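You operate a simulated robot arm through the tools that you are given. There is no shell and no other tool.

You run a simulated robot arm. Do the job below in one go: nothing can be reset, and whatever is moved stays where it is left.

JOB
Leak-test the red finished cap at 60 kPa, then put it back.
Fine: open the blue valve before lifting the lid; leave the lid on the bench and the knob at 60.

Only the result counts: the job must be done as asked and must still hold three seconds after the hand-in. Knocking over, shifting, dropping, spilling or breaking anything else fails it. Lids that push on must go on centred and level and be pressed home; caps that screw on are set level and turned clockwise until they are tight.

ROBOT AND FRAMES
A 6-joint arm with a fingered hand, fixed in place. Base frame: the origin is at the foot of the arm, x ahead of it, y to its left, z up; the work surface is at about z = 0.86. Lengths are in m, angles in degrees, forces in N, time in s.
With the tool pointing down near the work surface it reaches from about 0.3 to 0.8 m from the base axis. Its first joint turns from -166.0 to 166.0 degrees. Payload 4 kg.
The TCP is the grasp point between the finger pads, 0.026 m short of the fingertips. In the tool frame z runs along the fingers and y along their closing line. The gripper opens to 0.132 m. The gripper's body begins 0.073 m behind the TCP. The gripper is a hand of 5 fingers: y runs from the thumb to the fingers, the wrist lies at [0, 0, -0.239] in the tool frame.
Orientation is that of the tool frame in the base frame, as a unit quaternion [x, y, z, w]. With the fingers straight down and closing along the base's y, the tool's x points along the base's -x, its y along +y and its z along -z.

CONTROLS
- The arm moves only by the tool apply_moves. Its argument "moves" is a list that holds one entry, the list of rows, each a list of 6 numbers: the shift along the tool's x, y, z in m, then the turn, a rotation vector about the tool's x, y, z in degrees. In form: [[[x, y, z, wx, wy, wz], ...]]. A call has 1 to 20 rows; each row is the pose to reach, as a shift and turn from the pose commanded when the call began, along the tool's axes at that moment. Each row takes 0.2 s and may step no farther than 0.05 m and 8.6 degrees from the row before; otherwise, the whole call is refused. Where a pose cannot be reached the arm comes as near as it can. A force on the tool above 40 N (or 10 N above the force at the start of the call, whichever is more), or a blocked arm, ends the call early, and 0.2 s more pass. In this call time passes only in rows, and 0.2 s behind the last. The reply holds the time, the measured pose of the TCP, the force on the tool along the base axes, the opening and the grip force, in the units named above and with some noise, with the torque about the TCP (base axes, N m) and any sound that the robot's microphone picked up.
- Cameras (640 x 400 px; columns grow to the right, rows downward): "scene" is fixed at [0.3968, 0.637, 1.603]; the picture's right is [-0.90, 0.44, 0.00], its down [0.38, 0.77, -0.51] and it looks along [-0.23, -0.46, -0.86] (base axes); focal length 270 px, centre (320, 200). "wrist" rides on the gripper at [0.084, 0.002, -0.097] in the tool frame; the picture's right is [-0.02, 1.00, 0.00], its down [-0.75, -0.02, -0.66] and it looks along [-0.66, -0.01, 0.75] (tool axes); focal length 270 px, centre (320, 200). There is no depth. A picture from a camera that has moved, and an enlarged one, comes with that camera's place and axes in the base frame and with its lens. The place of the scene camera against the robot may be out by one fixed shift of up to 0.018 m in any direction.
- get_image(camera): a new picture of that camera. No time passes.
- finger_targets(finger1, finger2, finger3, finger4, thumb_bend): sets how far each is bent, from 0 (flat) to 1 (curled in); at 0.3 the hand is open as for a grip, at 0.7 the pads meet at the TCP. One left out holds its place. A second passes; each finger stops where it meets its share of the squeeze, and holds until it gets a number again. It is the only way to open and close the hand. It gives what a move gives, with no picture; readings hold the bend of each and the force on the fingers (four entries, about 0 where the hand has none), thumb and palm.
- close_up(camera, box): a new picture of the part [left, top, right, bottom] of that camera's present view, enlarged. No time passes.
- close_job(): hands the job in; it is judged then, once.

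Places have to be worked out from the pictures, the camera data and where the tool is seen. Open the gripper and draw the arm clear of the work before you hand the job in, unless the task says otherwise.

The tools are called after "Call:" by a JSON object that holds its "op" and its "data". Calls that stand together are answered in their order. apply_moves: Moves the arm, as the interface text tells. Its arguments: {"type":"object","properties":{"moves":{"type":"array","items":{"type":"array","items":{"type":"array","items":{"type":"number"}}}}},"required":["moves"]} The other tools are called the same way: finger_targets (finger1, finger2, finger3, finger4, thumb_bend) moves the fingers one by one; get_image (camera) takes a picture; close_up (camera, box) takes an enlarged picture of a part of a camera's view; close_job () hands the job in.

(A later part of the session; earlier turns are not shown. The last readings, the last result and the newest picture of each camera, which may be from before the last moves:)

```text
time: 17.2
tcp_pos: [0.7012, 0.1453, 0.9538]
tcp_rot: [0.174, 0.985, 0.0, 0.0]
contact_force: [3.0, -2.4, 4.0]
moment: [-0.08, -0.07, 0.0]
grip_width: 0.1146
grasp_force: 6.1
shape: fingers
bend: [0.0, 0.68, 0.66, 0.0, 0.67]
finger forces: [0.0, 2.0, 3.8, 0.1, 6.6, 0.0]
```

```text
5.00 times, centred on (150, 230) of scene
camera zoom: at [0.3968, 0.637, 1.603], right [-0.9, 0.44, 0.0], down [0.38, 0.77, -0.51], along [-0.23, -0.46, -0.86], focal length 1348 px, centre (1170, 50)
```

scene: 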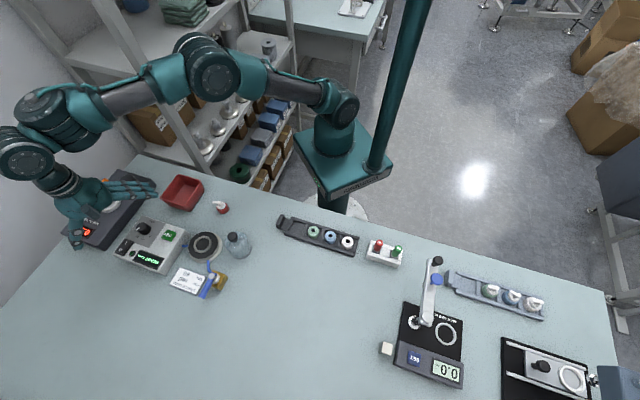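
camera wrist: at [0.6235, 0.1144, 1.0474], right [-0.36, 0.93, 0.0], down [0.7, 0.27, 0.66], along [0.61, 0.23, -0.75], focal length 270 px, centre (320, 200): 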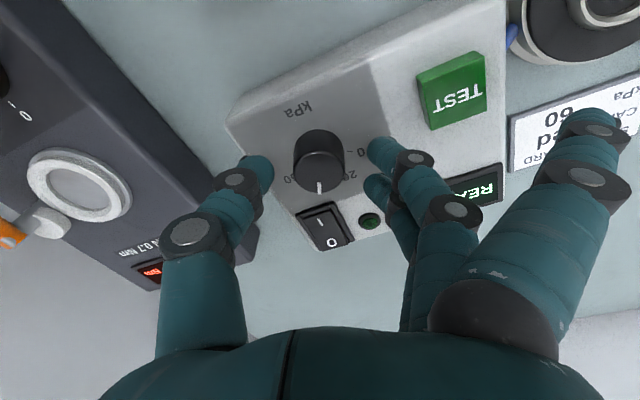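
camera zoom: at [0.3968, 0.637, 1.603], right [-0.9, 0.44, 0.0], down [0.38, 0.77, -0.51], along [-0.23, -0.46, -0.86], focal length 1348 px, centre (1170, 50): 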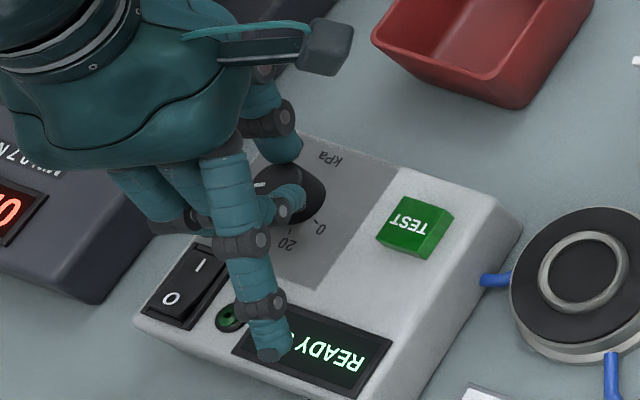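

The pointer kept its place relative to the hand, so the knob turned with it. I open just slightly and lift straight up, then check the pointer.

Call:
{"op": "finger_targets", "data": {"finger2": 0.6, "finger3": 0.6, "thumb_bend": 0.58}}

Call:
{"op": "apply_moves", "data": {"moves": [[[0, 0, -0.01, 0, 0, 0], [0, 0, -0.025, 0, 0, 0], [0, 0, -0.05, 0, 0, 0]]]}}

Call:
{"op": "close_up", "data": {"camera": "wrist", "box": [220, 50, 420, 200]}}

Call:
{"op": "get_image", "data": {"camera": "wrist"}}

```text
time: 18.2
tcp_pos: [0.7011, 0.1456, 0.9534]
tcp_rot: [0.174, 0.985, 0.0, -0.001]
contact_force: [0.1, -1.2, 0.6]
moment: [0.02, 0.07, 0.01]
grip_width: 0.1245
grasp_force: 0.1
shape: fingers
bend: [0.0, 0.6, 0.6, 0.0, 0.57]
finger forces: [0.0, 0.0, 0.0, 0.1, 0.0, 0.1]
```

```text
time: 19.0
tcp_pos: [0.7008, 0.1454, 1.0026]
tcp_rot: [0.174, 0.985, 0.001, 0.0]
contact_force: [0.5, -0.3, 0.2]
moment: [-0.04, 0.0, 0.03]
grip_width: 0.1248
grasp_force: 0.0
shape: fingers
bend: [0.0, 0.6, 0.6, 0.0, 0.57]
finger forces: [0.0, 0.1, 0.1, 0.0, 0.0, 0.1]
```

```text
2.67 times, centred on (320, 125) of wrist
camera zoom: at [0.623, 0.1766, 1.0992], right [0.36, 0.93, 0.0], down [0.7, -0.27, 0.66], along [0.61, -0.24, -0.75], focal length 721 px, centre (320, 400)
```

zoom: 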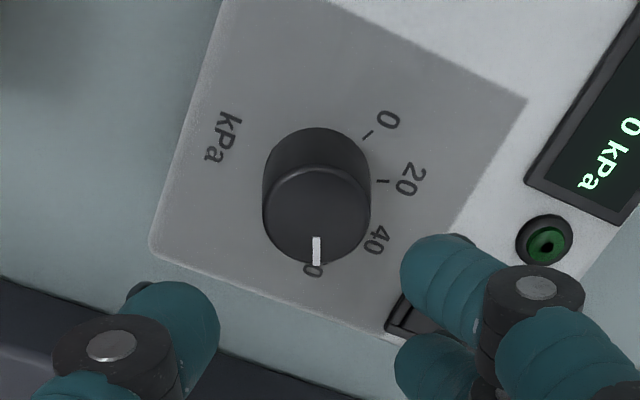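

```text
taken
camera wrist: at [0.623, 0.1766, 1.0992], right [0.36, 0.93, 0.0], down [0.7, -0.27, 0.66], along [0.61, -0.24, -0.75], focal length 270 px, centre (320, 200)
```

wrist: 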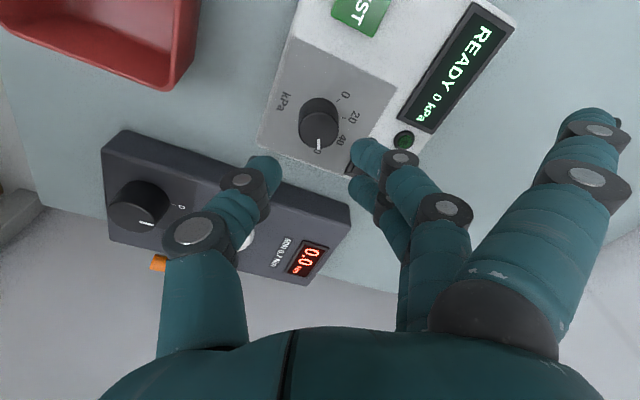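

The pointer now lines up with the 60 mark (≈−20°). Next I go to hover over the red cap to measure it closely, opening the hand.

Call:
{"op": "apply_moves", "data": {"moves": [[[0.02, -0.007, -0.0275, 0, 0, 0], [0.06, -0.021, -0.0275, 0, 0, 0], [0.105, -0.037, -0.0275, 0, 0, 0], [0.15, -0.053, -0.0275, 0, 0, 0], [0.1942, -0.069, -0.0275, 0, 0, 0]]]}}

Call:
{"op": "get_image", "data": {"camera": "wrist"}}

Call:
{"op": "close_up", "data": {"camera": "wrist", "box": [240, 40, 400, 160]}}

```text
time: 20.2
tcp_pos: [0.4897, 0.1424, 1.0313]
tcp_rot: [0.174, 0.985, 0.0, 0.0]
contact_force: [0.4, -0.4, -0.1]
moment: [0.01, 0.02, 0.02]
grip_width: 0.1246
grasp_force: 0.1
shape: fingers
bend: [0.0, 0.6, 0.6, 0.0, 0.57]
finger forces: [0.0, 0.0, 0.1, 0.0, 0.0, 0.1]
```

```text
taken
camera wrist: at [0.4116, 0.1735, 1.1278], right [0.36, 0.93, 0.0], down [0.7, -0.27, 0.66], along [0.61, -0.24, -0.75], focal length 270 px, centre (320, 200)
```

wrist: 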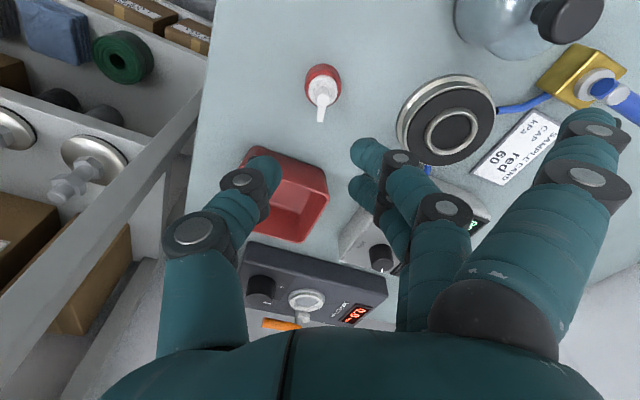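

```text
3.33 times, centred on (320, 100) of wrist
camera zoom: at [0.4116, 0.1735, 1.1278], right [0.36, 0.93, 0.0], down [0.7, -0.27, 0.66], along [0.61, -0.24, -0.75], focal length 901 px, centre (320, 533)
```

zoom: 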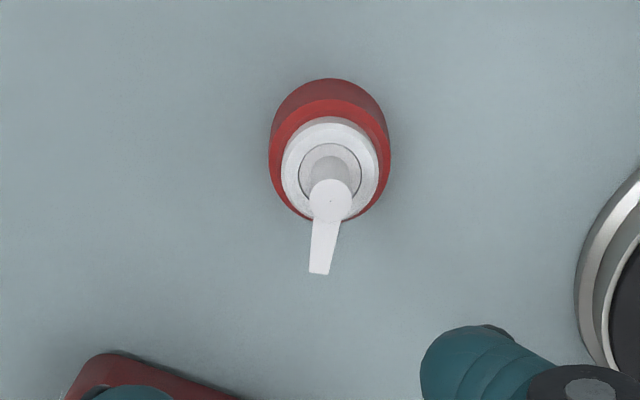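

The cap's axis is at tool (−0.001, +0.004) → base ≈ (0.492, 0.146); diameter ≈0.035, shoulder z≈0.878, spout pointing at about −30°. I curl finger 1 (to stay clear of the lid), pre-shape the others, and descend with a 10° turn so the spout lies between the pads.

Call:
{"op": "finger_targets", "data": {"finger1": 1.0, "finger2": 0.53, "finger3": 0.53, "finger4": 1.0, "thumb_bend": 0.53}}

Call:
{"op": "apply_moves", "data": {"moves": [[[-0.0007, 0.0044, 0.02, 0, 0, 5], [-0.0007, 0.0044, 0.05, 0, 0, 10], [-0.0007, 0.0044, 0.08, 0, 0, 10], [-0.0007, 0.0044, 0.1163, 0, 0, 10]]]}}

Call:
{"op": "get_image", "data": {"camera": "wrist"}}

Call:
{"op": "close_up", "data": {"camera": "scene", "box": [170, 150, 290, 250]}}

```text
time: 21.2
tcp_pos: [0.4905, 0.1425, 1.0316]
tcp_rot: [0.174, 0.985, 0.0, 0.0]
contact_force: [-1.0, -0.2, 0.0]
moment: [0.01, -0.05, -0.02]
grip_width: 0.0507
grasp_force: 0.1
shape: fingers
bend: [1.0, 0.53, 0.53, 1.0, 0.53]
finger forces: [0.1, 0.0, 0.1, 0.0, 0.0, 0.0]
```

```text
time: 22.2
tcp_pos: [0.495, 0.1515, 0.9124]
tcp_rot: [0.259, 0.966, 0.0, 0.0]
contact_force: [-0.3, -0.3, 0.1]
moment: [-0.01, 0.02, 0.0]
grip_width: 0.0508
grasp_force: 0.1
shape: fingers
bend: [1.0, 0.53, 0.53, 1.0, 0.53]
finger forces: [0.0, 0.0, 0.0, 0.0, 0.0, 0.0]
```

```text
taken
camera wrist: at [0.4238, 0.1951, 1.0097], right [0.52, 0.86, 0.0], down [0.64, -0.39, 0.66], along [0.56, -0.34, -0.75], focal length 270 px, centre (320, 200)
```

wrist: 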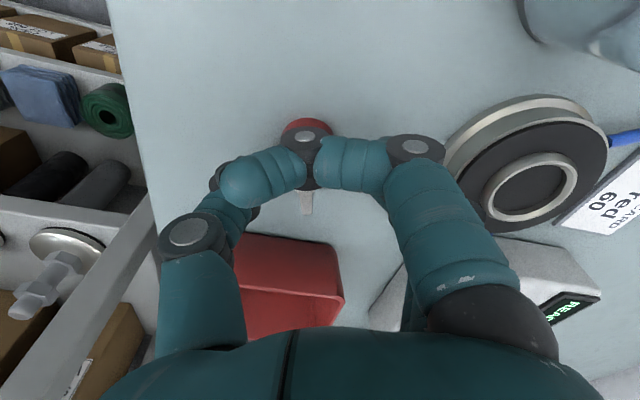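

```text
4.00 times, centred on (230, 200) of scene
camera zoom: at [0.3968, 0.637, 1.603], right [-0.9, 0.44, 0.0], down [0.38, 0.77, -0.51], along [-0.23, -0.46, -0.86], focal length 1079 px, centre (680, 200)
```

zoom: 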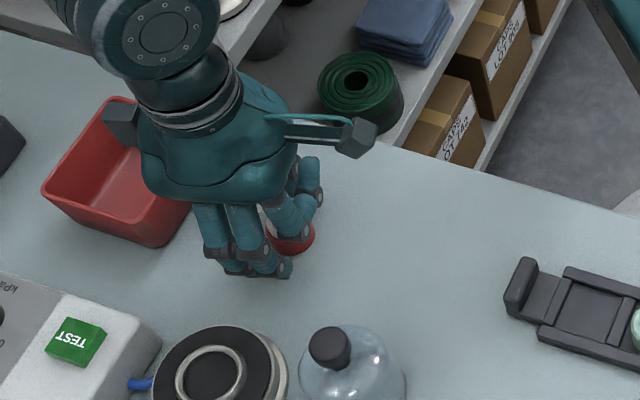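

The measured TCP (0.495, 0.1515) is a few mm off what I intended; I send a null move to let it settle and re-read before closing in.

Call:
{"op": "apply_moves", "data": {"moves": [[[0, 0, 0, 0, 0, 0], [0, 0, 0, 0, 0, 0]]]}}

Call:
{"op": "finger_targets", "data": {"finger1": 0.0}}

Call:
{"op": "get_image", "data": {"camera": "wrist"}}

Call:
{"op": "close_up", "data": {"camera": "wrist", "box": [220, 90, 420, 230]}}

```text
time: 22.8
tcp_pos: [0.495, 0.1521, 0.9144]
tcp_rot: [0.259, 0.966, 0.0, -0.001]
contact_force: [0.2, -0.3, 0.0]
moment: [0.04, 0.01, 0.01]
grip_width: 0.0507
grasp_force: 0.1
shape: fingers
bend: [1.0, 0.53, 0.53, 1.0, 0.53]
finger forces: [0.1, 0.1, 0.1, 0.0, 0.0, 0.0]
```

```text
time: 23.8
tcp_pos: [0.4961, 0.1509, 0.913]
tcp_rot: [0.259, 0.966, 0.0, 0.0]
contact_force: [0.4, 0.9, -0.5]
moment: [0.0, -0.02, -0.01]
grip_width: 0.1315
grasp_force: 0.0
shape: fingers
bend: [0.0, 0.53, 0.53, 1.0, 0.53]
finger forces: [0.0, 0.0, 0.0, 0.0, 0.1, 0.1]
```

```text
taken
camera wrist: at [0.4238, 0.195, 1.0098], right [0.52, 0.86, 0.0], down [0.64, -0.39, 0.66], along [0.56, -0.34, -0.75], focal length 270 px, centre (320, 200)
```

wrist: 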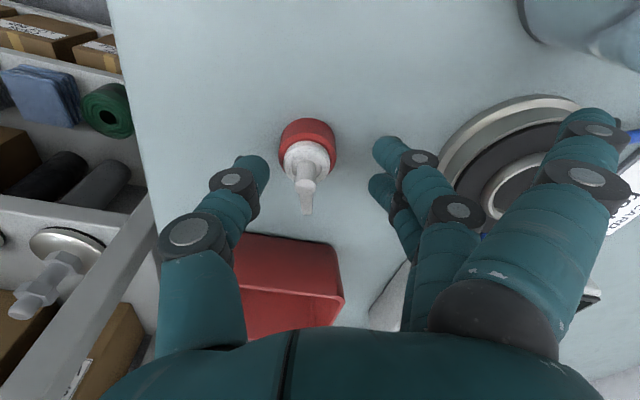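

```text
2.86 times, centred on (320, 160) of wrist
camera zoom: at [0.4238, 0.195, 1.0098], right [0.52, 0.86, 0.0], down [0.64, -0.39, 0.66], along [0.56, -0.34, -0.75], focal length 772 px, centre (320, 314)
```

zoom: 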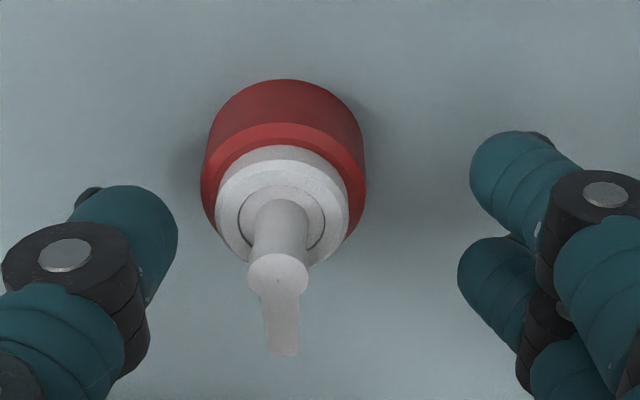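

The cap axis is at tool (0, −0.0065), so I shift by that much and re-check before descending.

Call:
{"op": "apply_moves", "data": {"moves": [[[0, -0.0065, 0, 0, 0, 0], [0, -0.0065, 0, 0, 0, 0]]]}}

Call:
{"op": "close_up", "data": {"camera": "wrist", "box": [220, 90, 420, 230]}}

```text
time: 24.4
tcp_pos: [0.4932, 0.1459, 0.913]
tcp_rot: [0.258, 0.966, 0.0, 0.0]
contact_force: [-0.1, 0.6, 0.4]
moment: [-0.01, 0.01, 0.0]
grip_width: 0.1315
grasp_force: 0.1
shape: fingers
bend: [0.0, 0.53, 0.53, 1.0, 0.53]
finger forces: [0.0, 0.1, 0.0, 0.0, 0.0, 0.1]
```

```text
2.86 times, centred on (320, 160) of wrist
camera zoom: at [0.4207, 0.1895, 1.0106], right [0.52, 0.86, 0.0], down [0.64, -0.39, 0.66], along [0.56, -0.34, -0.75], focal length 772 px, centre (320, 314)
```

zoom: 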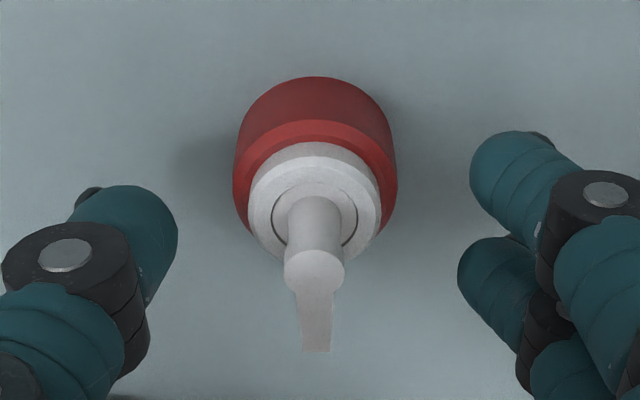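

Centred now. I curl finger 1 again and descend to about TCP z 0.898.

Call:
{"op": "finger_targets", "data": {"finger1": 1.0}}

Call:
{"op": "apply_moves", "data": {"moves": [[[0, 0, 0.005, 0, 0, 0], [0, 0, 0.01, 0, 0, 0], [0, 0, 0.015, 0, 0, 0], [0, 0, 0.015, 0, 0, 0]]]}}

Call:
{"op": "close_up", "data": {"camera": "scene", "box": [190, 180, 260, 230]}}

Call:
{"op": "close_up", "data": {"camera": "wrist", "box": [200, 90, 440, 260]}}

```text
time: 25.4
tcp_pos: [0.4927, 0.1447, 0.9148]
tcp_rot: [0.259, 0.966, 0.0, 0.0]
contact_force: [0.5, 1.0, 0.9]
moment: [0.03, -0.04, 0.0]
grip_width: 0.0509
grasp_force: 0.0
shape: fingers
bend: [1.0, 0.53, 0.53, 1.0, 0.53]
finger forces: [0.1, 0.1, 0.0, 0.0, 0.1, 0.0]
```

```text
time: 26.4
tcp_pos: [0.4926, 0.1441, 0.898]
tcp_rot: [0.259, 0.966, -0.001, -0.001]
contact_force: [-0.3, 0.1, -0.1]
moment: [0.01, 0.02, -0.03]
grip_width: 0.0507
grasp_force: 0.0
shape: fingers
bend: [1.0, 0.53, 0.53, 1.0, 0.53]
finger forces: [0.0, 0.0, 0.0, 0.0, 0.1, 0.0]
```

```text
8.00 times, centred on (225, 205) of scene
camera zoom: at [0.3968, 0.637, 1.603], right [-0.9, 0.44, 0.0], down [0.38, 0.77, -0.51], along [-0.23, -0.46, -0.86], focal length 2158 px, centre (1080, 160)
```

zoom: 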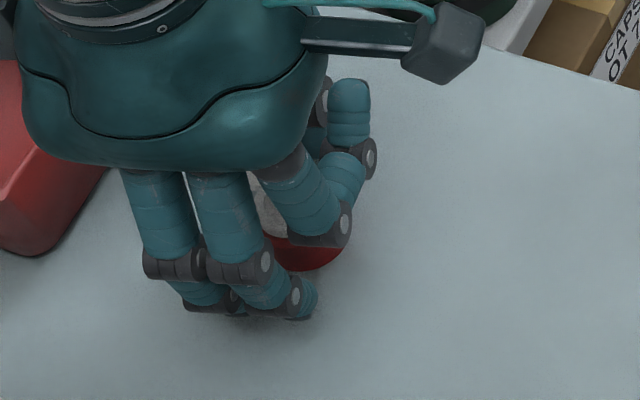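

```text
2.35 times, centred on (320, 175) of wrist
camera zoom: at [0.4221, 0.1883, 0.9952], right [0.52, 0.86, 0.0], down [0.64, -0.39, 0.66], along [0.56, -0.34, -0.75], focal length 636 px, centre (320, 259)
```

zoom: 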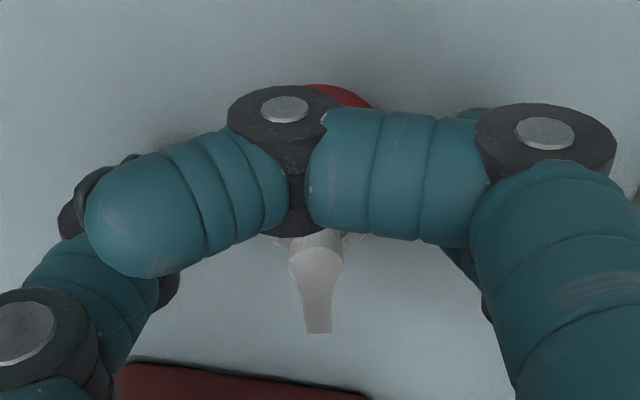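

Still free of contact; I lower 4 mm more so the pads bear well below the cap's shoulder, then close gently.

Call:
{"op": "apply_moves", "data": {"moves": [[[0, 0, 0.002, 0, 0, 0], [0, 0, 0.004, 0, 0, 0], [0, 0, 0.004, 0, 0, 0]]]}}

Call:
{"op": "finger_targets", "data": {"finger2": 0.68, "finger3": 0.68, "thumb_bend": 0.68}}

Call:
{"op": "close_up", "data": {"camera": "scene", "box": [190, 180, 260, 230]}}

Call:
{"op": "close_up", "data": {"camera": "wrist", "box": [200, 90, 440, 260]}}

```text
time: 27.2
tcp_pos: [0.4934, 0.1446, 0.8952]
tcp_rot: [0.259, 0.966, 0.0, 0.0]
contact_force: [-0.5, 0.7, -0.2]
moment: [-0.04, -0.01, 0.01]
grip_width: 0.0508
grasp_force: 0.0
shape: fingers
bend: [1.0, 0.53, 0.53, 1.0, 0.53]
finger forces: [0.1, 0.0, 0.1, 0.0, 0.1, 0.0]
```

```text
time: 28.2
tcp_pos: [0.4939, 0.1446, 0.8951]
tcp_rot: [0.259, 0.966, -0.001, 0.0]
contact_force: [-0.4, -0.3, -0.7]
moment: [0.0, -0.01, 0.01]
grip_width: 0.0464
grasp_force: 7.6
shape: fingers
bend: [1.0, 0.61, 0.62, 1.0, 0.65]
finger forces: [0.0, 4.0, 3.9, 0.0, 8.0, 0.1]
```

```text
8.00 times, centred on (225, 205) of scene
camera zoom: at [0.3968, 0.637, 1.603], right [-0.9, 0.44, 0.0], down [0.38, 0.77, -0.51], along [-0.23, -0.46, -0.86], focal length 2158 px, centre (1080, 160)
```

zoom: 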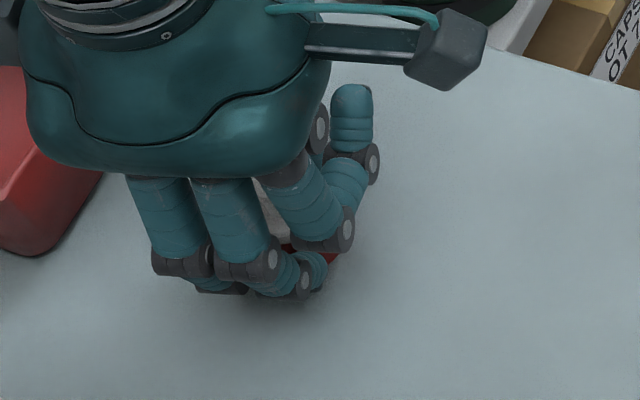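

```text
2.35 times, centred on (320, 175) of wrist
camera zoom: at [0.4221, 0.1888, 0.992], right [0.52, 0.86, 0.0], down [0.64, -0.39, 0.66], along [0.56, -0.34, -0.75], focal length 636 px, centre (320, 259)
```

zoom: 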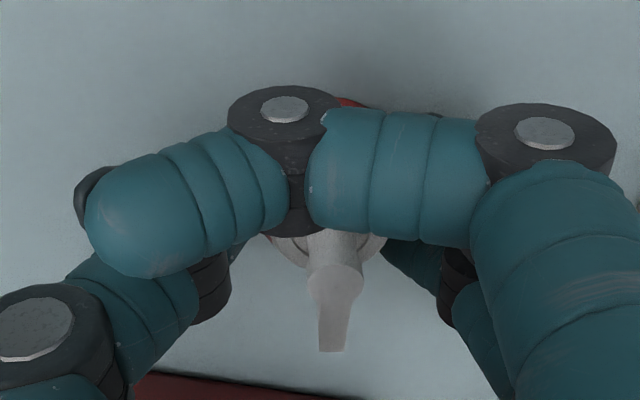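

The cap is held with ~8 N (it sits at tool y≈+0.004). I lift it 1 cm first and check it is held upright.

Call:
{"op": "apply_moves", "data": {"moves": [[[0, 0, -0.005, 0, 0, 0], [0, 0, -0.015, 0, 0, 0], [0, 0, -0.03, 0, 0, 0]]]}}

Call:
{"op": "close_up", "data": {"camera": "scene", "box": [190, 170, 260, 220]}}

Call:
{"op": "close_up", "data": {"camera": "wrist", "box": [200, 90, 440, 260]}}

```text
time: 29.0
tcp_pos: [0.493, 0.147, 0.9271]
tcp_rot: [0.259, 0.966, 0.0, 0.0]
contact_force: [-0.2, -0.2, 0.0]
moment: [0.01, -0.04, 0.01]
grip_width: 0.0464
grasp_force: 7.9
shape: fingers
bend: [1.0, 0.61, 0.62, 1.0, 0.65]
finger forces: [0.1, 4.0, 3.9, 0.0, 7.9, 0.1]
```

```text
8.00 times, centred on (225, 195) of scene
camera zoom: at [0.3968, 0.637, 1.603], right [-0.9, 0.44, 0.0], down [0.38, 0.77, -0.51], along [-0.23, -0.46, -0.86], focal length 2158 px, centre (1080, 240)
```

zoom: 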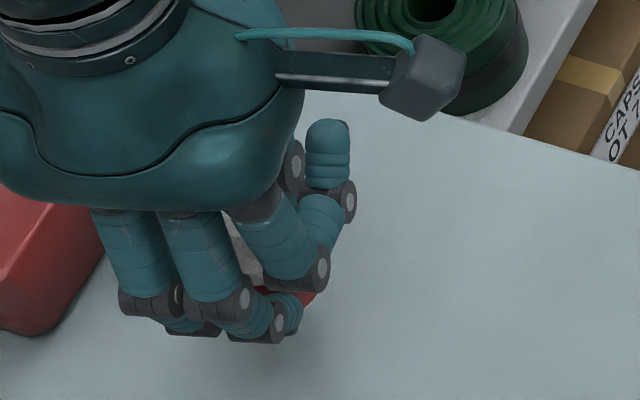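

```text
2.35 times, centred on (320, 175) of wrist
camera zoom: at [0.4219, 0.1901, 1.0237], right [0.52, 0.86, 0.0], down [0.64, -0.39, 0.66], along [0.56, -0.34, -0.75], focal length 636 px, centre (320, 259)
```

zoom: 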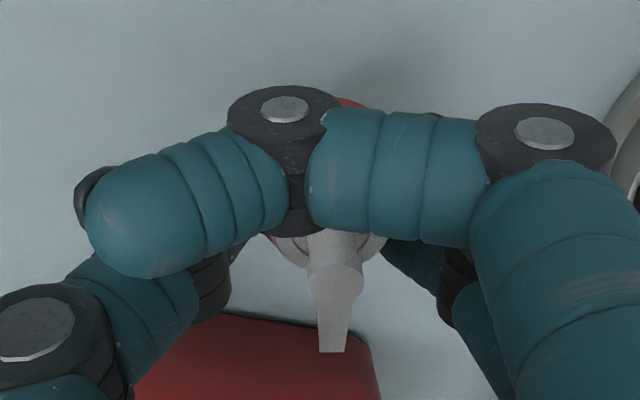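

Held firmly. I raise it and carry it to hover above the test plate's ring.

Call:
{"op": "apply_moves", "data": {"moves": [[[0, 0, -0.03, 0, 0, 0], [-0.003, 0.02, -0.06, 0, 0, 0], [-0.0075, 0.05, -0.065, 0, 0, 0], [-0.013, 0.087, -0.065, 0, 0, 0], [-0.0185, 0.1239, -0.065, 0, 0, 0], [-0.0185, 0.1239, -0.065, 0, 0, 0]]]}}

Call:
{"op": "finger_targets", "data": {"finger1": 0.0}}

Call:
{"op": "get_image", "data": {"camera": "wrist"}}

Call:
{"op": "close_up", "data": {"camera": "wrist", "box": [220, 60, 440, 230]}}

Call:
{"op": "close_up", "data": {"camera": "scene", "box": [160, 180, 270, 300]}}

```text
time: 30.4
tcp_pos: [0.5683, 0.2435, 0.9892]
tcp_rot: [0.259, 0.966, 0.0, 0.0]
contact_force: [-0.2, 0.2, -1.6]
moment: [0.02, 0.02, 0.0]
grip_width: 0.0463
grasp_force: 8.1
shape: fingers
bend: [1.0, 0.61, 0.62, 1.0, 0.65]
finger forces: [0.0, 4.1, 4.1, 0.0, 7.9, 0.0]
```

```text
time: 31.4
tcp_pos: [0.5682, 0.2416, 0.9895]
tcp_rot: [0.258, 0.966, -0.001, 0.0]
contact_force: [0.2, -0.3, -0.6]
moment: [0.0, 0.05, 0.01]
grip_width: 0.1171
grasp_force: 7.8
shape: fingers
bend: [0.0, 0.61, 0.62, 1.0, 0.65]
finger forces: [0.0, 4.1, 4.1, 0.1, 7.8, 0.1]
```

```text
taken
camera wrist: at [0.4968, 0.2865, 1.0854], right [0.52, 0.86, 0.0], down [0.64, -0.39, 0.66], along [0.56, -0.34, -0.75], focal length 270 px, centre (320, 200)
```

wrist: 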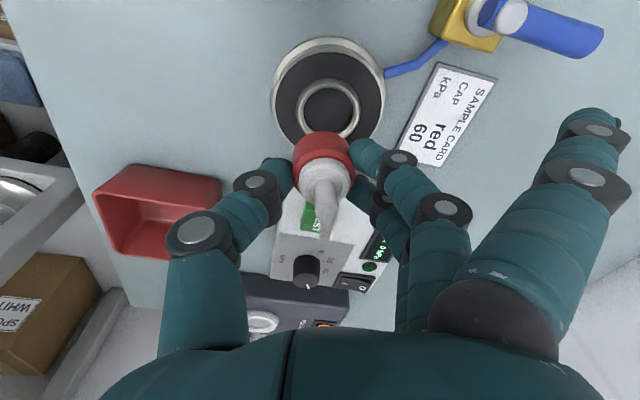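

```text
2.35 times, centred on (330, 145) of wrist
camera zoom: at [0.4968, 0.2865, 1.0854], right [0.52, 0.86, 0.0], down [0.64, -0.39, 0.66], along [0.56, -0.34, -0.75], focal length 636 px, centre (296, 329)
```

zoom: 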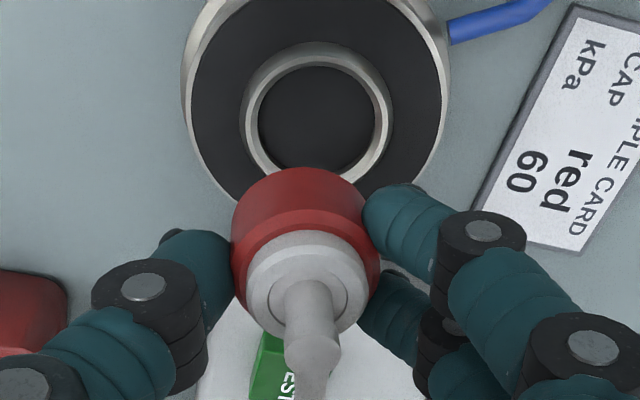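

```text
3.33 times, centred on (215, 240) of scene
camera zoom: at [0.3968, 0.637, 1.603], right [-0.9, 0.44, 0.0], down [0.38, 0.77, -0.51], along [-0.23, -0.46, -0.86], focal length 899 px, centre (670, 67)
```

zoom: 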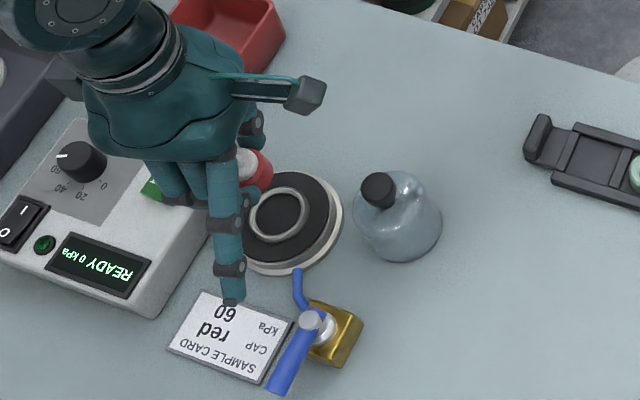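

The ring centre is at tool (−0.003, +0.008) and the cap's foot at about (0, +0.002). I shift by (−0.0026, +0.0063) and come down to 3 cm above the ring to check again.

Call:
{"op": "apply_moves", "data": {"moves": [[[-0.0026, 0.0063, 0, 0, 0, 0], [-0.0026, 0.0063, 0.02, 0, 0, 0], [-0.0026, 0.0063, 0.044, 0, 0, 0], [-0.0026, 0.0063, 0.044, 0, 0, 0]]]}}

Call:
{"op": "close_up", "data": {"camera": "wrist", "box": [220, 60, 440, 230]}}

Call:
{"op": "close_up", "data": {"camera": "scene", "box": [180, 210, 250, 270]}}

```text
time: 32.4
tcp_pos: [0.5759, 0.2463, 0.9452]
tcp_rot: [0.259, 0.966, -0.001, -0.001]
contact_force: [0.7, 0.3, 0.5]
moment: [-0.02, 0.02, 0.01]
grip_width: 0.1173
grasp_force: 8.1
shape: fingers
bend: [0.0, 0.61, 0.62, 1.0, 0.65]
finger forces: [0.0, 4.1, 4.1, 0.0, 7.7, 0.0]
```

```text
2.35 times, centred on (330, 145) of wrist
camera zoom: at [0.5054, 0.2912, 1.0412], right [0.52, 0.86, 0.0], down [0.64, -0.39, 0.66], along [0.56, -0.34, -0.75], focal length 636 px, centre (296, 329)
```

zoom: 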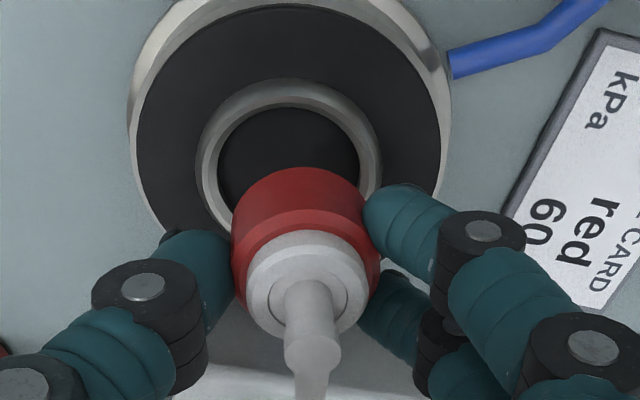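

```text
6.67 times, centred on (215, 240) of scene
camera zoom: at [0.3968, 0.637, 1.603], right [-0.9, 0.44, 0.0], down [0.38, 0.77, -0.51], along [-0.23, -0.46, -0.86], focal length 1798 px, centre (1020, -67)
```

zoom: 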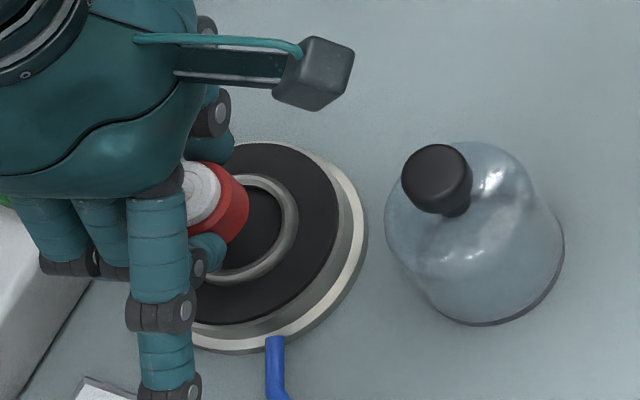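

Now the ring centre is at tool (+0.003, −0.001), so I correct by (+0.003, −0.0027) and come 1 cm lower.

Call:
{"op": "apply_moves", "data": {"moves": [[[0.003, -0.0027, 0, 0, 0, 0], [0.003, -0.0027, 0.01, 0, 0, 0], [0.003, -0.0027, 0.01, 0, 0, 0]]]}}

Call:
{"op": "close_up", "data": {"camera": "wrist", "box": [220, 60, 440, 230]}}

Call:
{"op": "close_up", "data": {"camera": "scene", "box": [180, 210, 250, 270]}}

```text
time: 33.2
tcp_pos: [0.5725, 0.2457, 0.9358]
tcp_rot: [0.258, 0.966, 0.0, 0.0]
contact_force: [0.4, 0.1, -0.2]
moment: [0.01, -0.04, -0.02]
grip_width: 0.1169
grasp_force: 8.3
shape: fingers
bend: [0.0, 0.61, 0.62, 1.0, 0.65]
finger forces: [0.1, 4.2, 4.1, 0.0, 7.8, 0.0]
```

```text
2.35 times, centred on (330, 145) of wrist
camera zoom: at [0.5011, 0.2899, 1.032], right [0.52, 0.86, 0.0], down [0.64, -0.39, 0.66], along [0.56, -0.34, -0.75], focal length 636 px, centre (296, 329)
```

zoom: 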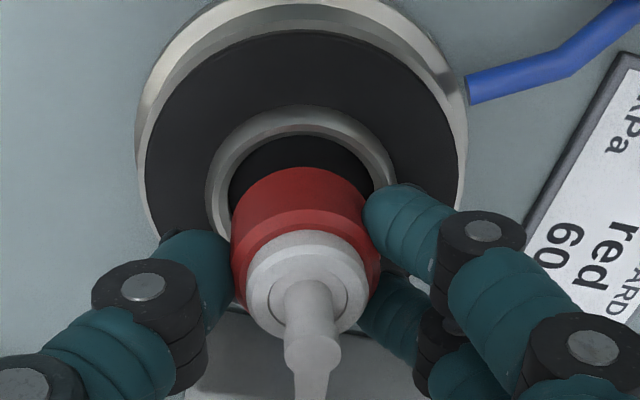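

```text
6.67 times, centred on (215, 240) of scene
camera zoom: at [0.3968, 0.637, 1.603], right [-0.9, 0.44, 0.0], down [0.38, 0.77, -0.51], along [-0.23, -0.46, -0.86], focal length 1798 px, centre (1020, -67)
```

zoom: 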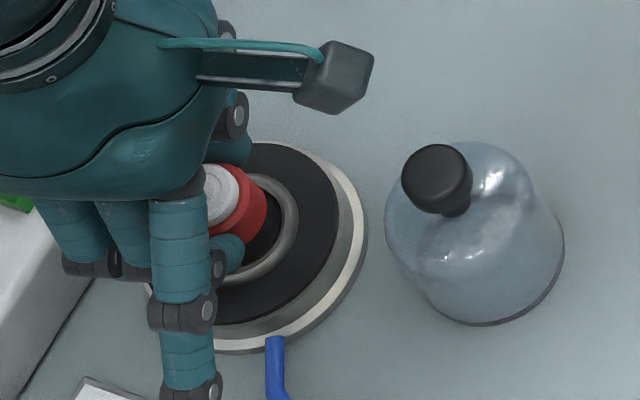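

Alignment now looks within about 1 mm. Finger 1 must be curled before going lower (the valve handle lies under it); I curl it, lower 1 cm and check from the scene camera and wrist view.

Call:
{"op": "apply_moves", "data": {"moves": [[[0, 0, 0.005, 0, 0, 0], [0, 0, 0.01, 0, 0, 0], [0, 0, 0.01, 0, 0, 0]]]}}

Call:
{"op": "close_up", "data": {"camera": "wrist", "box": [250, 90, 390, 210]}}

Call:
{"op": "get_image", "data": {"camera": "wrist"}}

Call:
{"op": "close_up", "data": {"camera": "scene", "box": [180, 210, 250, 300]}}

```text
time: 34.0
tcp_pos: [0.5714, 0.2473, 0.9262]
tcp_rot: [0.26, 0.966, 0.0, 0.0]
contact_force: [0.2, 0.1, 0.4]
moment: [0.03, 0.04, 0.0]
grip_width: 0.1172
grasp_force: 7.9
shape: fingers
bend: [0.0, 0.61, 0.62, 1.0, 0.65]
finger forces: [0.0, 4.2, 4.1, 0.0, 7.8, 0.0]
```

```text
3.33 times, centred on (320, 150) of wrist
camera zoom: at [0.5005, 0.2909, 1.0231], right [0.52, 0.86, 0.0], down [0.64, -0.39, 0.66], along [0.56, -0.34, -0.75], focal length 901 px, centre (320, 367)
```

zoom: 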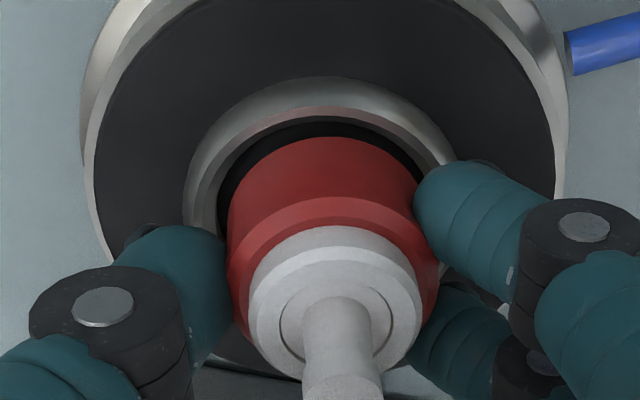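

```text
taken
camera wrist: at [0.5005, 0.2909, 1.0231], right [0.52, 0.86, 0.0], down [0.64, -0.39, 0.66], along [0.56, -0.34, -0.75], focal length 270 px, centre (320, 200)
```

wrist: 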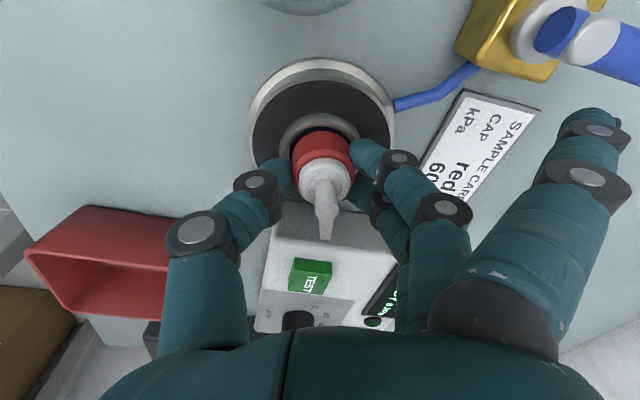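

```text
4.44 times, centred on (215, 255) of scene
camera zoom: at [0.3968, 0.637, 1.603], right [-0.9, 0.44, 0.0], down [0.38, 0.77, -0.51], along [-0.23, -0.46, -0.86], focal length 1199 px, centre (787, -44)
```

zoom: 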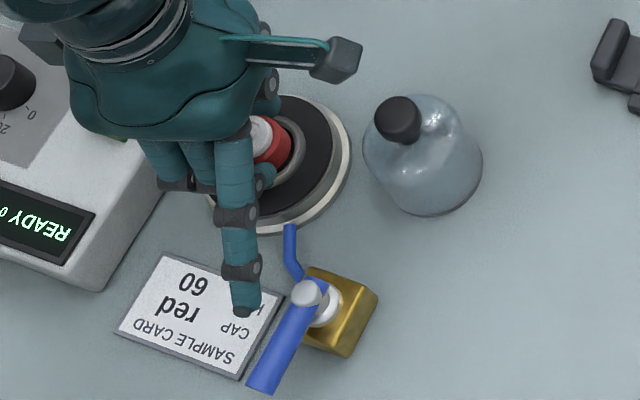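

Sideways the cap is centred, but the near gap to the ring shows the ring centre ~3 mm further out (tool −x). I curl finger 1, shift by −0.003 in tool x and look again.

Call:
{"op": "apply_moves", "data": {"moves": [[[-0.003, 0, 0, 0, 0, 0], [-0.003, 0, 0, 0, 0, 0], [-0.003, 0, 0, 0, 0, 0]]]}}

Call:
{"op": "close_up", "data": {"camera": "wrist", "box": [250, 90, 390, 210]}}

Call:
{"op": "close_up", "data": {"camera": "scene", "box": [185, 225, 235, 265]}}

```text
time: 34.8
tcp_pos: [0.5752, 0.2454, 0.9272]
tcp_rot: [0.259, 0.966, 0.001, 0.0]
contact_force: [-0.1, -0.2, 0.1]
moment: [-0.02, -0.01, 0.0]
grip_width: 0.117
grasp_force: 8.4
shape: fingers
bend: [0.0, 0.61, 0.62, 1.0, 0.65]
finger forces: [0.1, 4.2, 4.1, 0.0, 7.8, 0.0]
```

```text
3.33 times, centred on (320, 150) of wrist
camera zoom: at [0.5036, 0.2892, 1.0233], right [0.52, 0.86, 0.0], down [0.64, -0.39, 0.66], along [0.56, -0.34, -0.75], focal length 901 px, centre (320, 367)
```

zoom: 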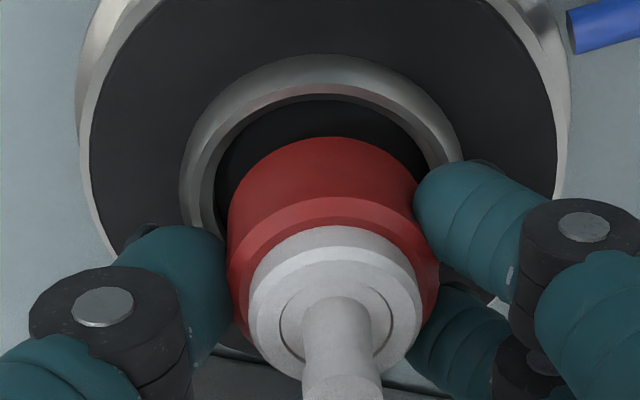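

```text
10.00 times, centred on (210, 245) of scene
camera zoom: at [0.3968, 0.637, 1.603], right [-0.9, 0.44, 0.0], down [0.38, 0.77, -0.51], along [-0.23, -0.46, -0.86], focal length 2697 px, centre (1420, -250)
```

zoom: 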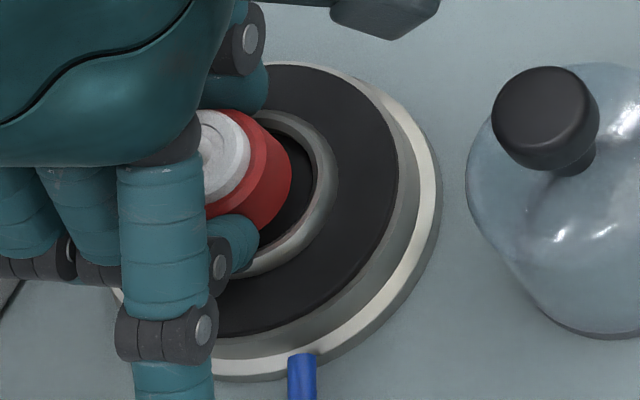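

Both views now put the cap within about 1–2 mm of the ring's centre. I curl finger 1 and lower slowly in 2 mm steps, watching the force for contact.

Call:
{"op": "finger_targets", "data": {"finger1": 1.0}}

Call:
{"op": "apply_moves", "data": {"moves": [[[0, 0, 0.002, 0, 0, 0], [0, 0, 0.004, 0, 0, 0], [0, 0, 0.006, 0, 0, 0], [0, 0, 0.008, 0, 0, 0], [0, 0, 0.009, 0, 0, 0]]]}}

Call:
{"op": "close_up", "data": {"camera": "wrist", "box": [220, 80, 420, 230]}}

Call:
{"op": "close_up", "data": {"camera": "scene", "box": [185, 225, 235, 265]}}

```text
time: 35.8
tcp_pos: [0.5753, 0.2449, 0.9271]
tcp_rot: [0.259, 0.966, 0.0, 0.001]
contact_force: [0.7, 0.2, 0.0]
moment: [0.02, -0.03, -0.02]
grip_width: 0.0378
grasp_force: 7.9
shape: fingers
bend: [0.93, 0.61, 0.62, 1.0, 0.65]
finger forces: [0.0, 4.2, 4.1, 0.0, 7.8, 0.0]
```

```text
time: 37.0
tcp_pos: [0.5757, 0.2453, 0.9175]
tcp_rot: [0.258, 0.966, 0.001, 0.0]
contact_force: [-1.3, -0.3, 8.7]
moment: [0.1, -0.03, 0.0]
grip_width: 0.0465
grasp_force: 11.5
shape: fingers
bend: [1.0, 0.62, 0.63, 1.0, 0.65]
finger forces: [0.0, 7.4, 5.0, 0.1, 10.2, 0.0]
```

```text
2.67 times, centred on (320, 155) of wrist
camera zoom: at [0.504, 0.2904, 1.0145], right [0.52, 0.86, 0.0], down [0.64, -0.39, 0.66], along [0.56, -0.34, -0.75], focal length 721 px, centre (320, 320)
```

zoom: 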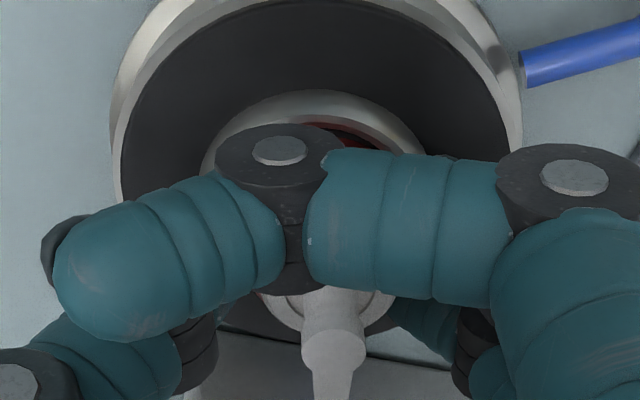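

```text
10.00 times, centred on (210, 245) of scene
camera zoom: at [0.3968, 0.637, 1.603], right [-0.9, 0.44, 0.0], down [0.38, 0.77, -0.51], along [-0.23, -0.46, -0.86], focal length 2697 px, centre (1420, -250)
```

zoom: 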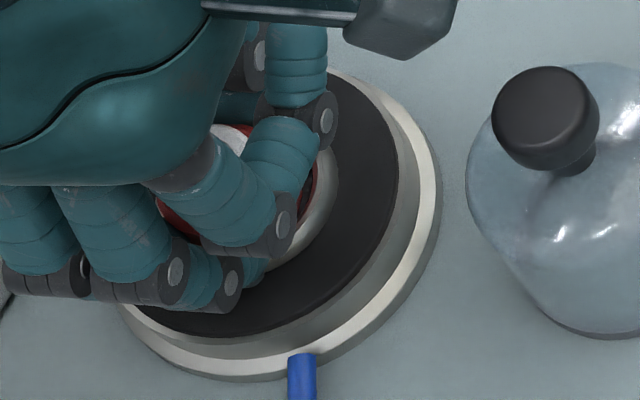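

There is 8.7 N of upward contact with the cap's foot at about z 0.882, just inside the ring's bevel – probably the low fingertips touching the ring. I open the grip gently so the cap settles into its seat.

Call:
{"op": "finger_targets", "data": {"finger2": 0.59, "finger3": 0.59, "thumb_bend": 0.6}}

Call:
{"op": "close_up", "data": {"camera": "wrist", "box": [220, 80, 420, 230]}}

Call:
{"op": "close_up", "data": {"camera": "scene", "box": [185, 225, 235, 265]}}

```text
time: 38.0
tcp_pos: [0.5756, 0.2459, 0.9179]
tcp_rot: [0.259, 0.966, 0.0, 0.0]
contact_force: [0.5, -1.0, 8.0]
moment: [-0.12, 0.03, 0.0]
grip_width: 0.0472
grasp_force: 3.4
shape: fingers
bend: [1.0, 0.59, 0.59, 1.0, 0.61]
finger forces: [0.0, 0.8, 0.1, 0.0, 7.0, 0.1]
```

```text
2.67 times, centred on (320, 155) of wrist
camera zoom: at [0.5039, 0.2903, 1.014], right [0.52, 0.86, 0.0], down [0.64, -0.39, 0.66], along [0.56, -0.34, -0.75], focal length 721 px, centre (320, 320)
```

zoom: 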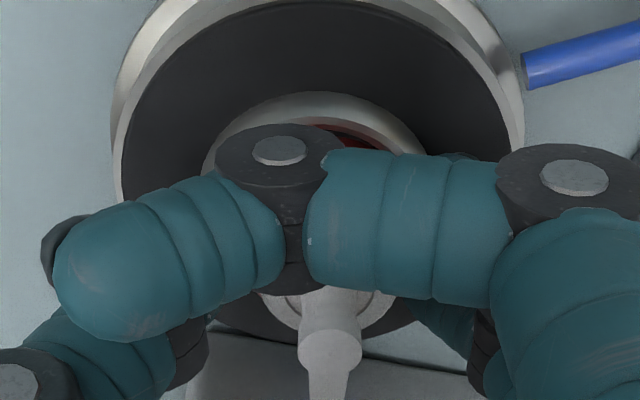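

```text
10.00 times, centred on (210, 245) of scene
camera zoom: at [0.3968, 0.637, 1.603], right [-0.9, 0.44, 0.0], down [0.38, 0.77, -0.51], along [-0.23, -0.46, -0.86], focal length 2697 px, centre (1420, -250)
```

zoom: 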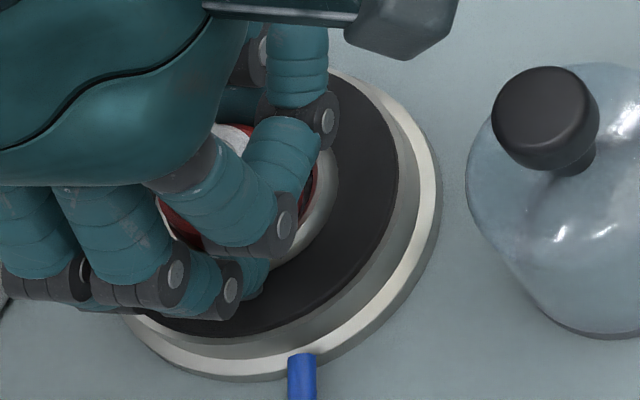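

The fingers are off the cap but the thumb tip still rests on the ring (8 N up). I raise 4 mm to unload it, then open further.

Call:
{"op": "apply_moves", "data": {"moves": [[[0, 0, -0.002, 0, 0, 0], [0, 0, -0.004, 0, 0, 0]]]}}

Call:
{"op": "finger_targets", "data": {"finger2": 0.53, "finger3": 0.53, "thumb_bend": 0.53}}

Call:
{"op": "close_up", "data": {"camera": "wrist", "box": [220, 80, 420, 230]}}

```text
time: 38.6
tcp_pos: [0.5746, 0.2458, 0.9201]
tcp_rot: [0.259, 0.966, 0.0, 0.0]
contact_force: [0.6, -0.3, 0.6]
moment: [-0.01, -0.01, -0.01]
grip_width: 0.0475
grasp_force: 0.0
shape: fingers
bend: [1.0, 0.59, 0.59, 1.0, 0.6]
finger forces: [0.0, 0.0, 0.1, 0.1, 0.0, 0.0]
```

```text
time: 39.6
tcp_pos: [0.5753, 0.2466, 0.9213]
tcp_rot: [0.259, 0.966, 0.0, 0.0]
contact_force: [0.0, 0.1, -0.4]
moment: [0.0, 0.01, 0.0]
grip_width: 0.0508
grasp_force: 0.0
shape: fingers
bend: [1.0, 0.53, 0.53, 1.0, 0.53]
finger forces: [0.1, 0.0, 0.1, 0.0, 0.0, 0.0]
```

```text
2.67 times, centred on (320, 155) of wrist
camera zoom: at [0.5036, 0.2897, 1.0174], right [0.52, 0.86, 0.0], down [0.64, -0.39, 0.66], along [0.56, -0.34, -0.75], focal length 721 px, centre (320, 320)
```

zoom: 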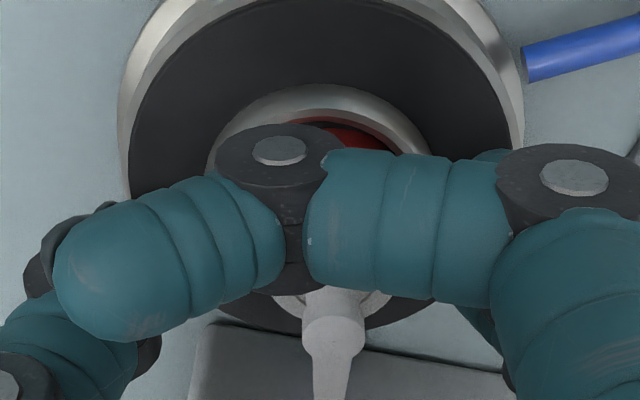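

All digits are free. I lift straight up and flatten finger 1 to inspect how the cap sits in the ring.

Call:
{"op": "apply_moves", "data": {"moves": [[[0, 0, -0.01, 0, 0, 0], [0, 0, -0.03, 0, 0, 0], [0, 0, -0.06, 0, 0, 0]]]}}

Call:
{"op": "finger_targets", "data": {"finger1": 0.0}}

Call:
{"op": "close_up", "data": {"camera": "wrist", "box": [230, 40, 410, 180]}}

Call:
{"op": "close_up", "data": {"camera": "scene", "box": [185, 225, 235, 265]}}

```text
time: 40.4
tcp_pos: [0.5764, 0.2445, 0.982]
tcp_rot: [0.259, 0.966, 0.0, 0.0]
contact_force: [-0.1, 0.8, -0.3]
moment: [-0.03, -0.03, 0.0]
grip_width: 0.0509
grasp_force: 0.0
shape: fingers
bend: [1.0, 0.53, 0.53, 1.0, 0.53]
finger forces: [0.1, 0.0, 0.0, 0.0, 0.1, 0.0]
```

```text
time: 41.4
tcp_pos: [0.5778, 0.2436, 0.9831]
tcp_rot: [0.259, 0.966, 0.0, 0.0]
contact_force: [0.0, 0.0, -0.9]
moment: [0.01, -0.01, -0.01]
grip_width: 0.1312
grasp_force: 0.1
shape: fingers
bend: [0.0, 0.53, 0.53, 1.0, 0.53]
finger forces: [0.0, 0.1, 0.0, 0.0, 0.1, 0.0]
```

```text
2.86 times, centred on (320, 110) of wrist
camera zoom: at [0.5059, 0.2878, 1.0792], right [0.52, 0.86, 0.0], down [0.64, -0.39, 0.66], along [0.56, -0.34, -0.75], focal length 772 px, centre (320, 457)
```

zoom: 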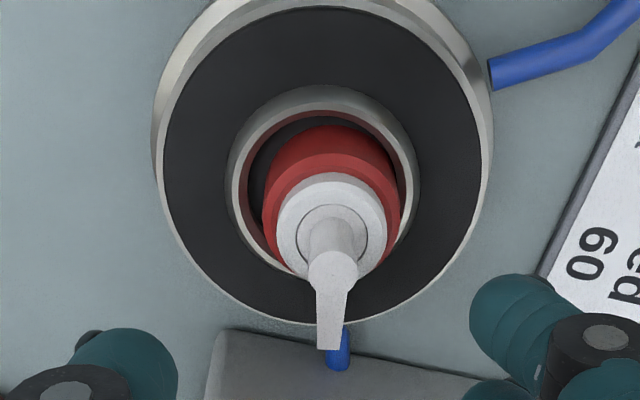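

```text
10.00 times, centred on (210, 245) of scene
camera zoom: at [0.3968, 0.637, 1.603], right [-0.9, 0.44, 0.0], down [0.38, 0.77, -0.51], along [-0.23, -0.46, -0.86], focal length 2697 px, centre (1420, -250)
```

zoom: 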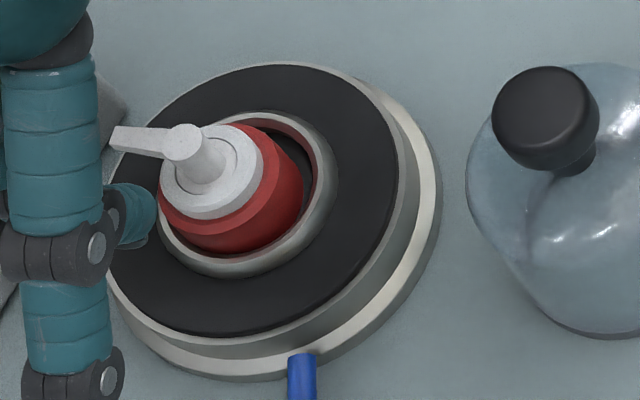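

The cap sits level inside the ring. Next is the glass lid: I triangulate its knob top at about (0.480, 0.298, 0.95) and move to hover above it.

Call:
{"op": "apply_moves", "data": {"moves": [[[0, 0, -0.04, 0, 0, 0], [0.03, -0.0007, -0.06, 0, 0, 0], [0.07, -0.0016, -0.06, 0, 0, 0], [0.1092, -0.0025, -0.06, 0, 0, 0], [0.1092, -0.0025, -0.06, 0, 0, 0]]]}}

Call:
{"op": "get_image", "data": {"camera": "wrist"}}

Call:
{"op": "close_up", "data": {"camera": "wrist", "box": [230, 40, 410, 200]}}

```text
time: 42.6
tcp_pos: [0.4789, 0.2979, 1.0407]
tcp_rot: [0.258, 0.966, 0.0, 0.0]
contact_force: [0.5, -0.3, 0.4]
moment: [-0.03, 0.0, 0.01]
grip_width: 0.1313
grasp_force: 0.1
shape: fingers
bend: [0.0, 0.53, 0.53, 1.0, 0.53]
finger forces: [0.0, 0.0, 0.1, 0.0, 0.0, 0.0]
```

```text
taken
camera wrist: at [0.4075, 0.3411, 1.1369], right [0.52, 0.86, 0.0], down [0.64, -0.39, 0.66], along [0.56, -0.34, -0.75], focal length 270 px, centre (320, 200)
```

wrist: 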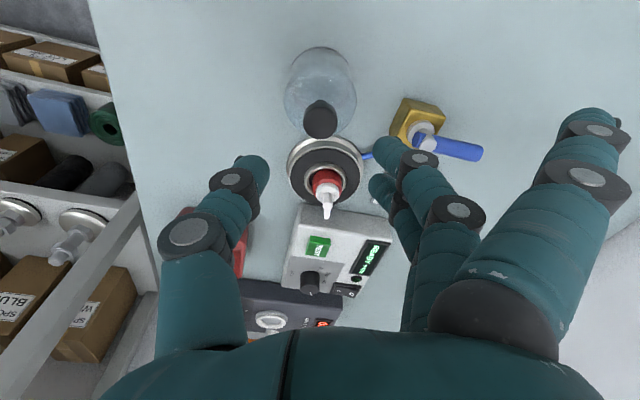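

```text
2.50 times, centred on (320, 120) of wrist
camera zoom: at [0.4075, 0.3411, 1.1369], right [0.52, 0.86, 0.0], down [0.64, -0.39, 0.66], along [0.56, -0.34, -0.75], focal length 676 px, centre (320, 400)
```

zoom: 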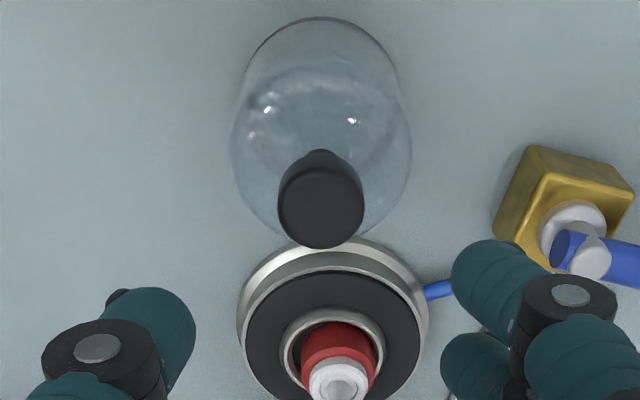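

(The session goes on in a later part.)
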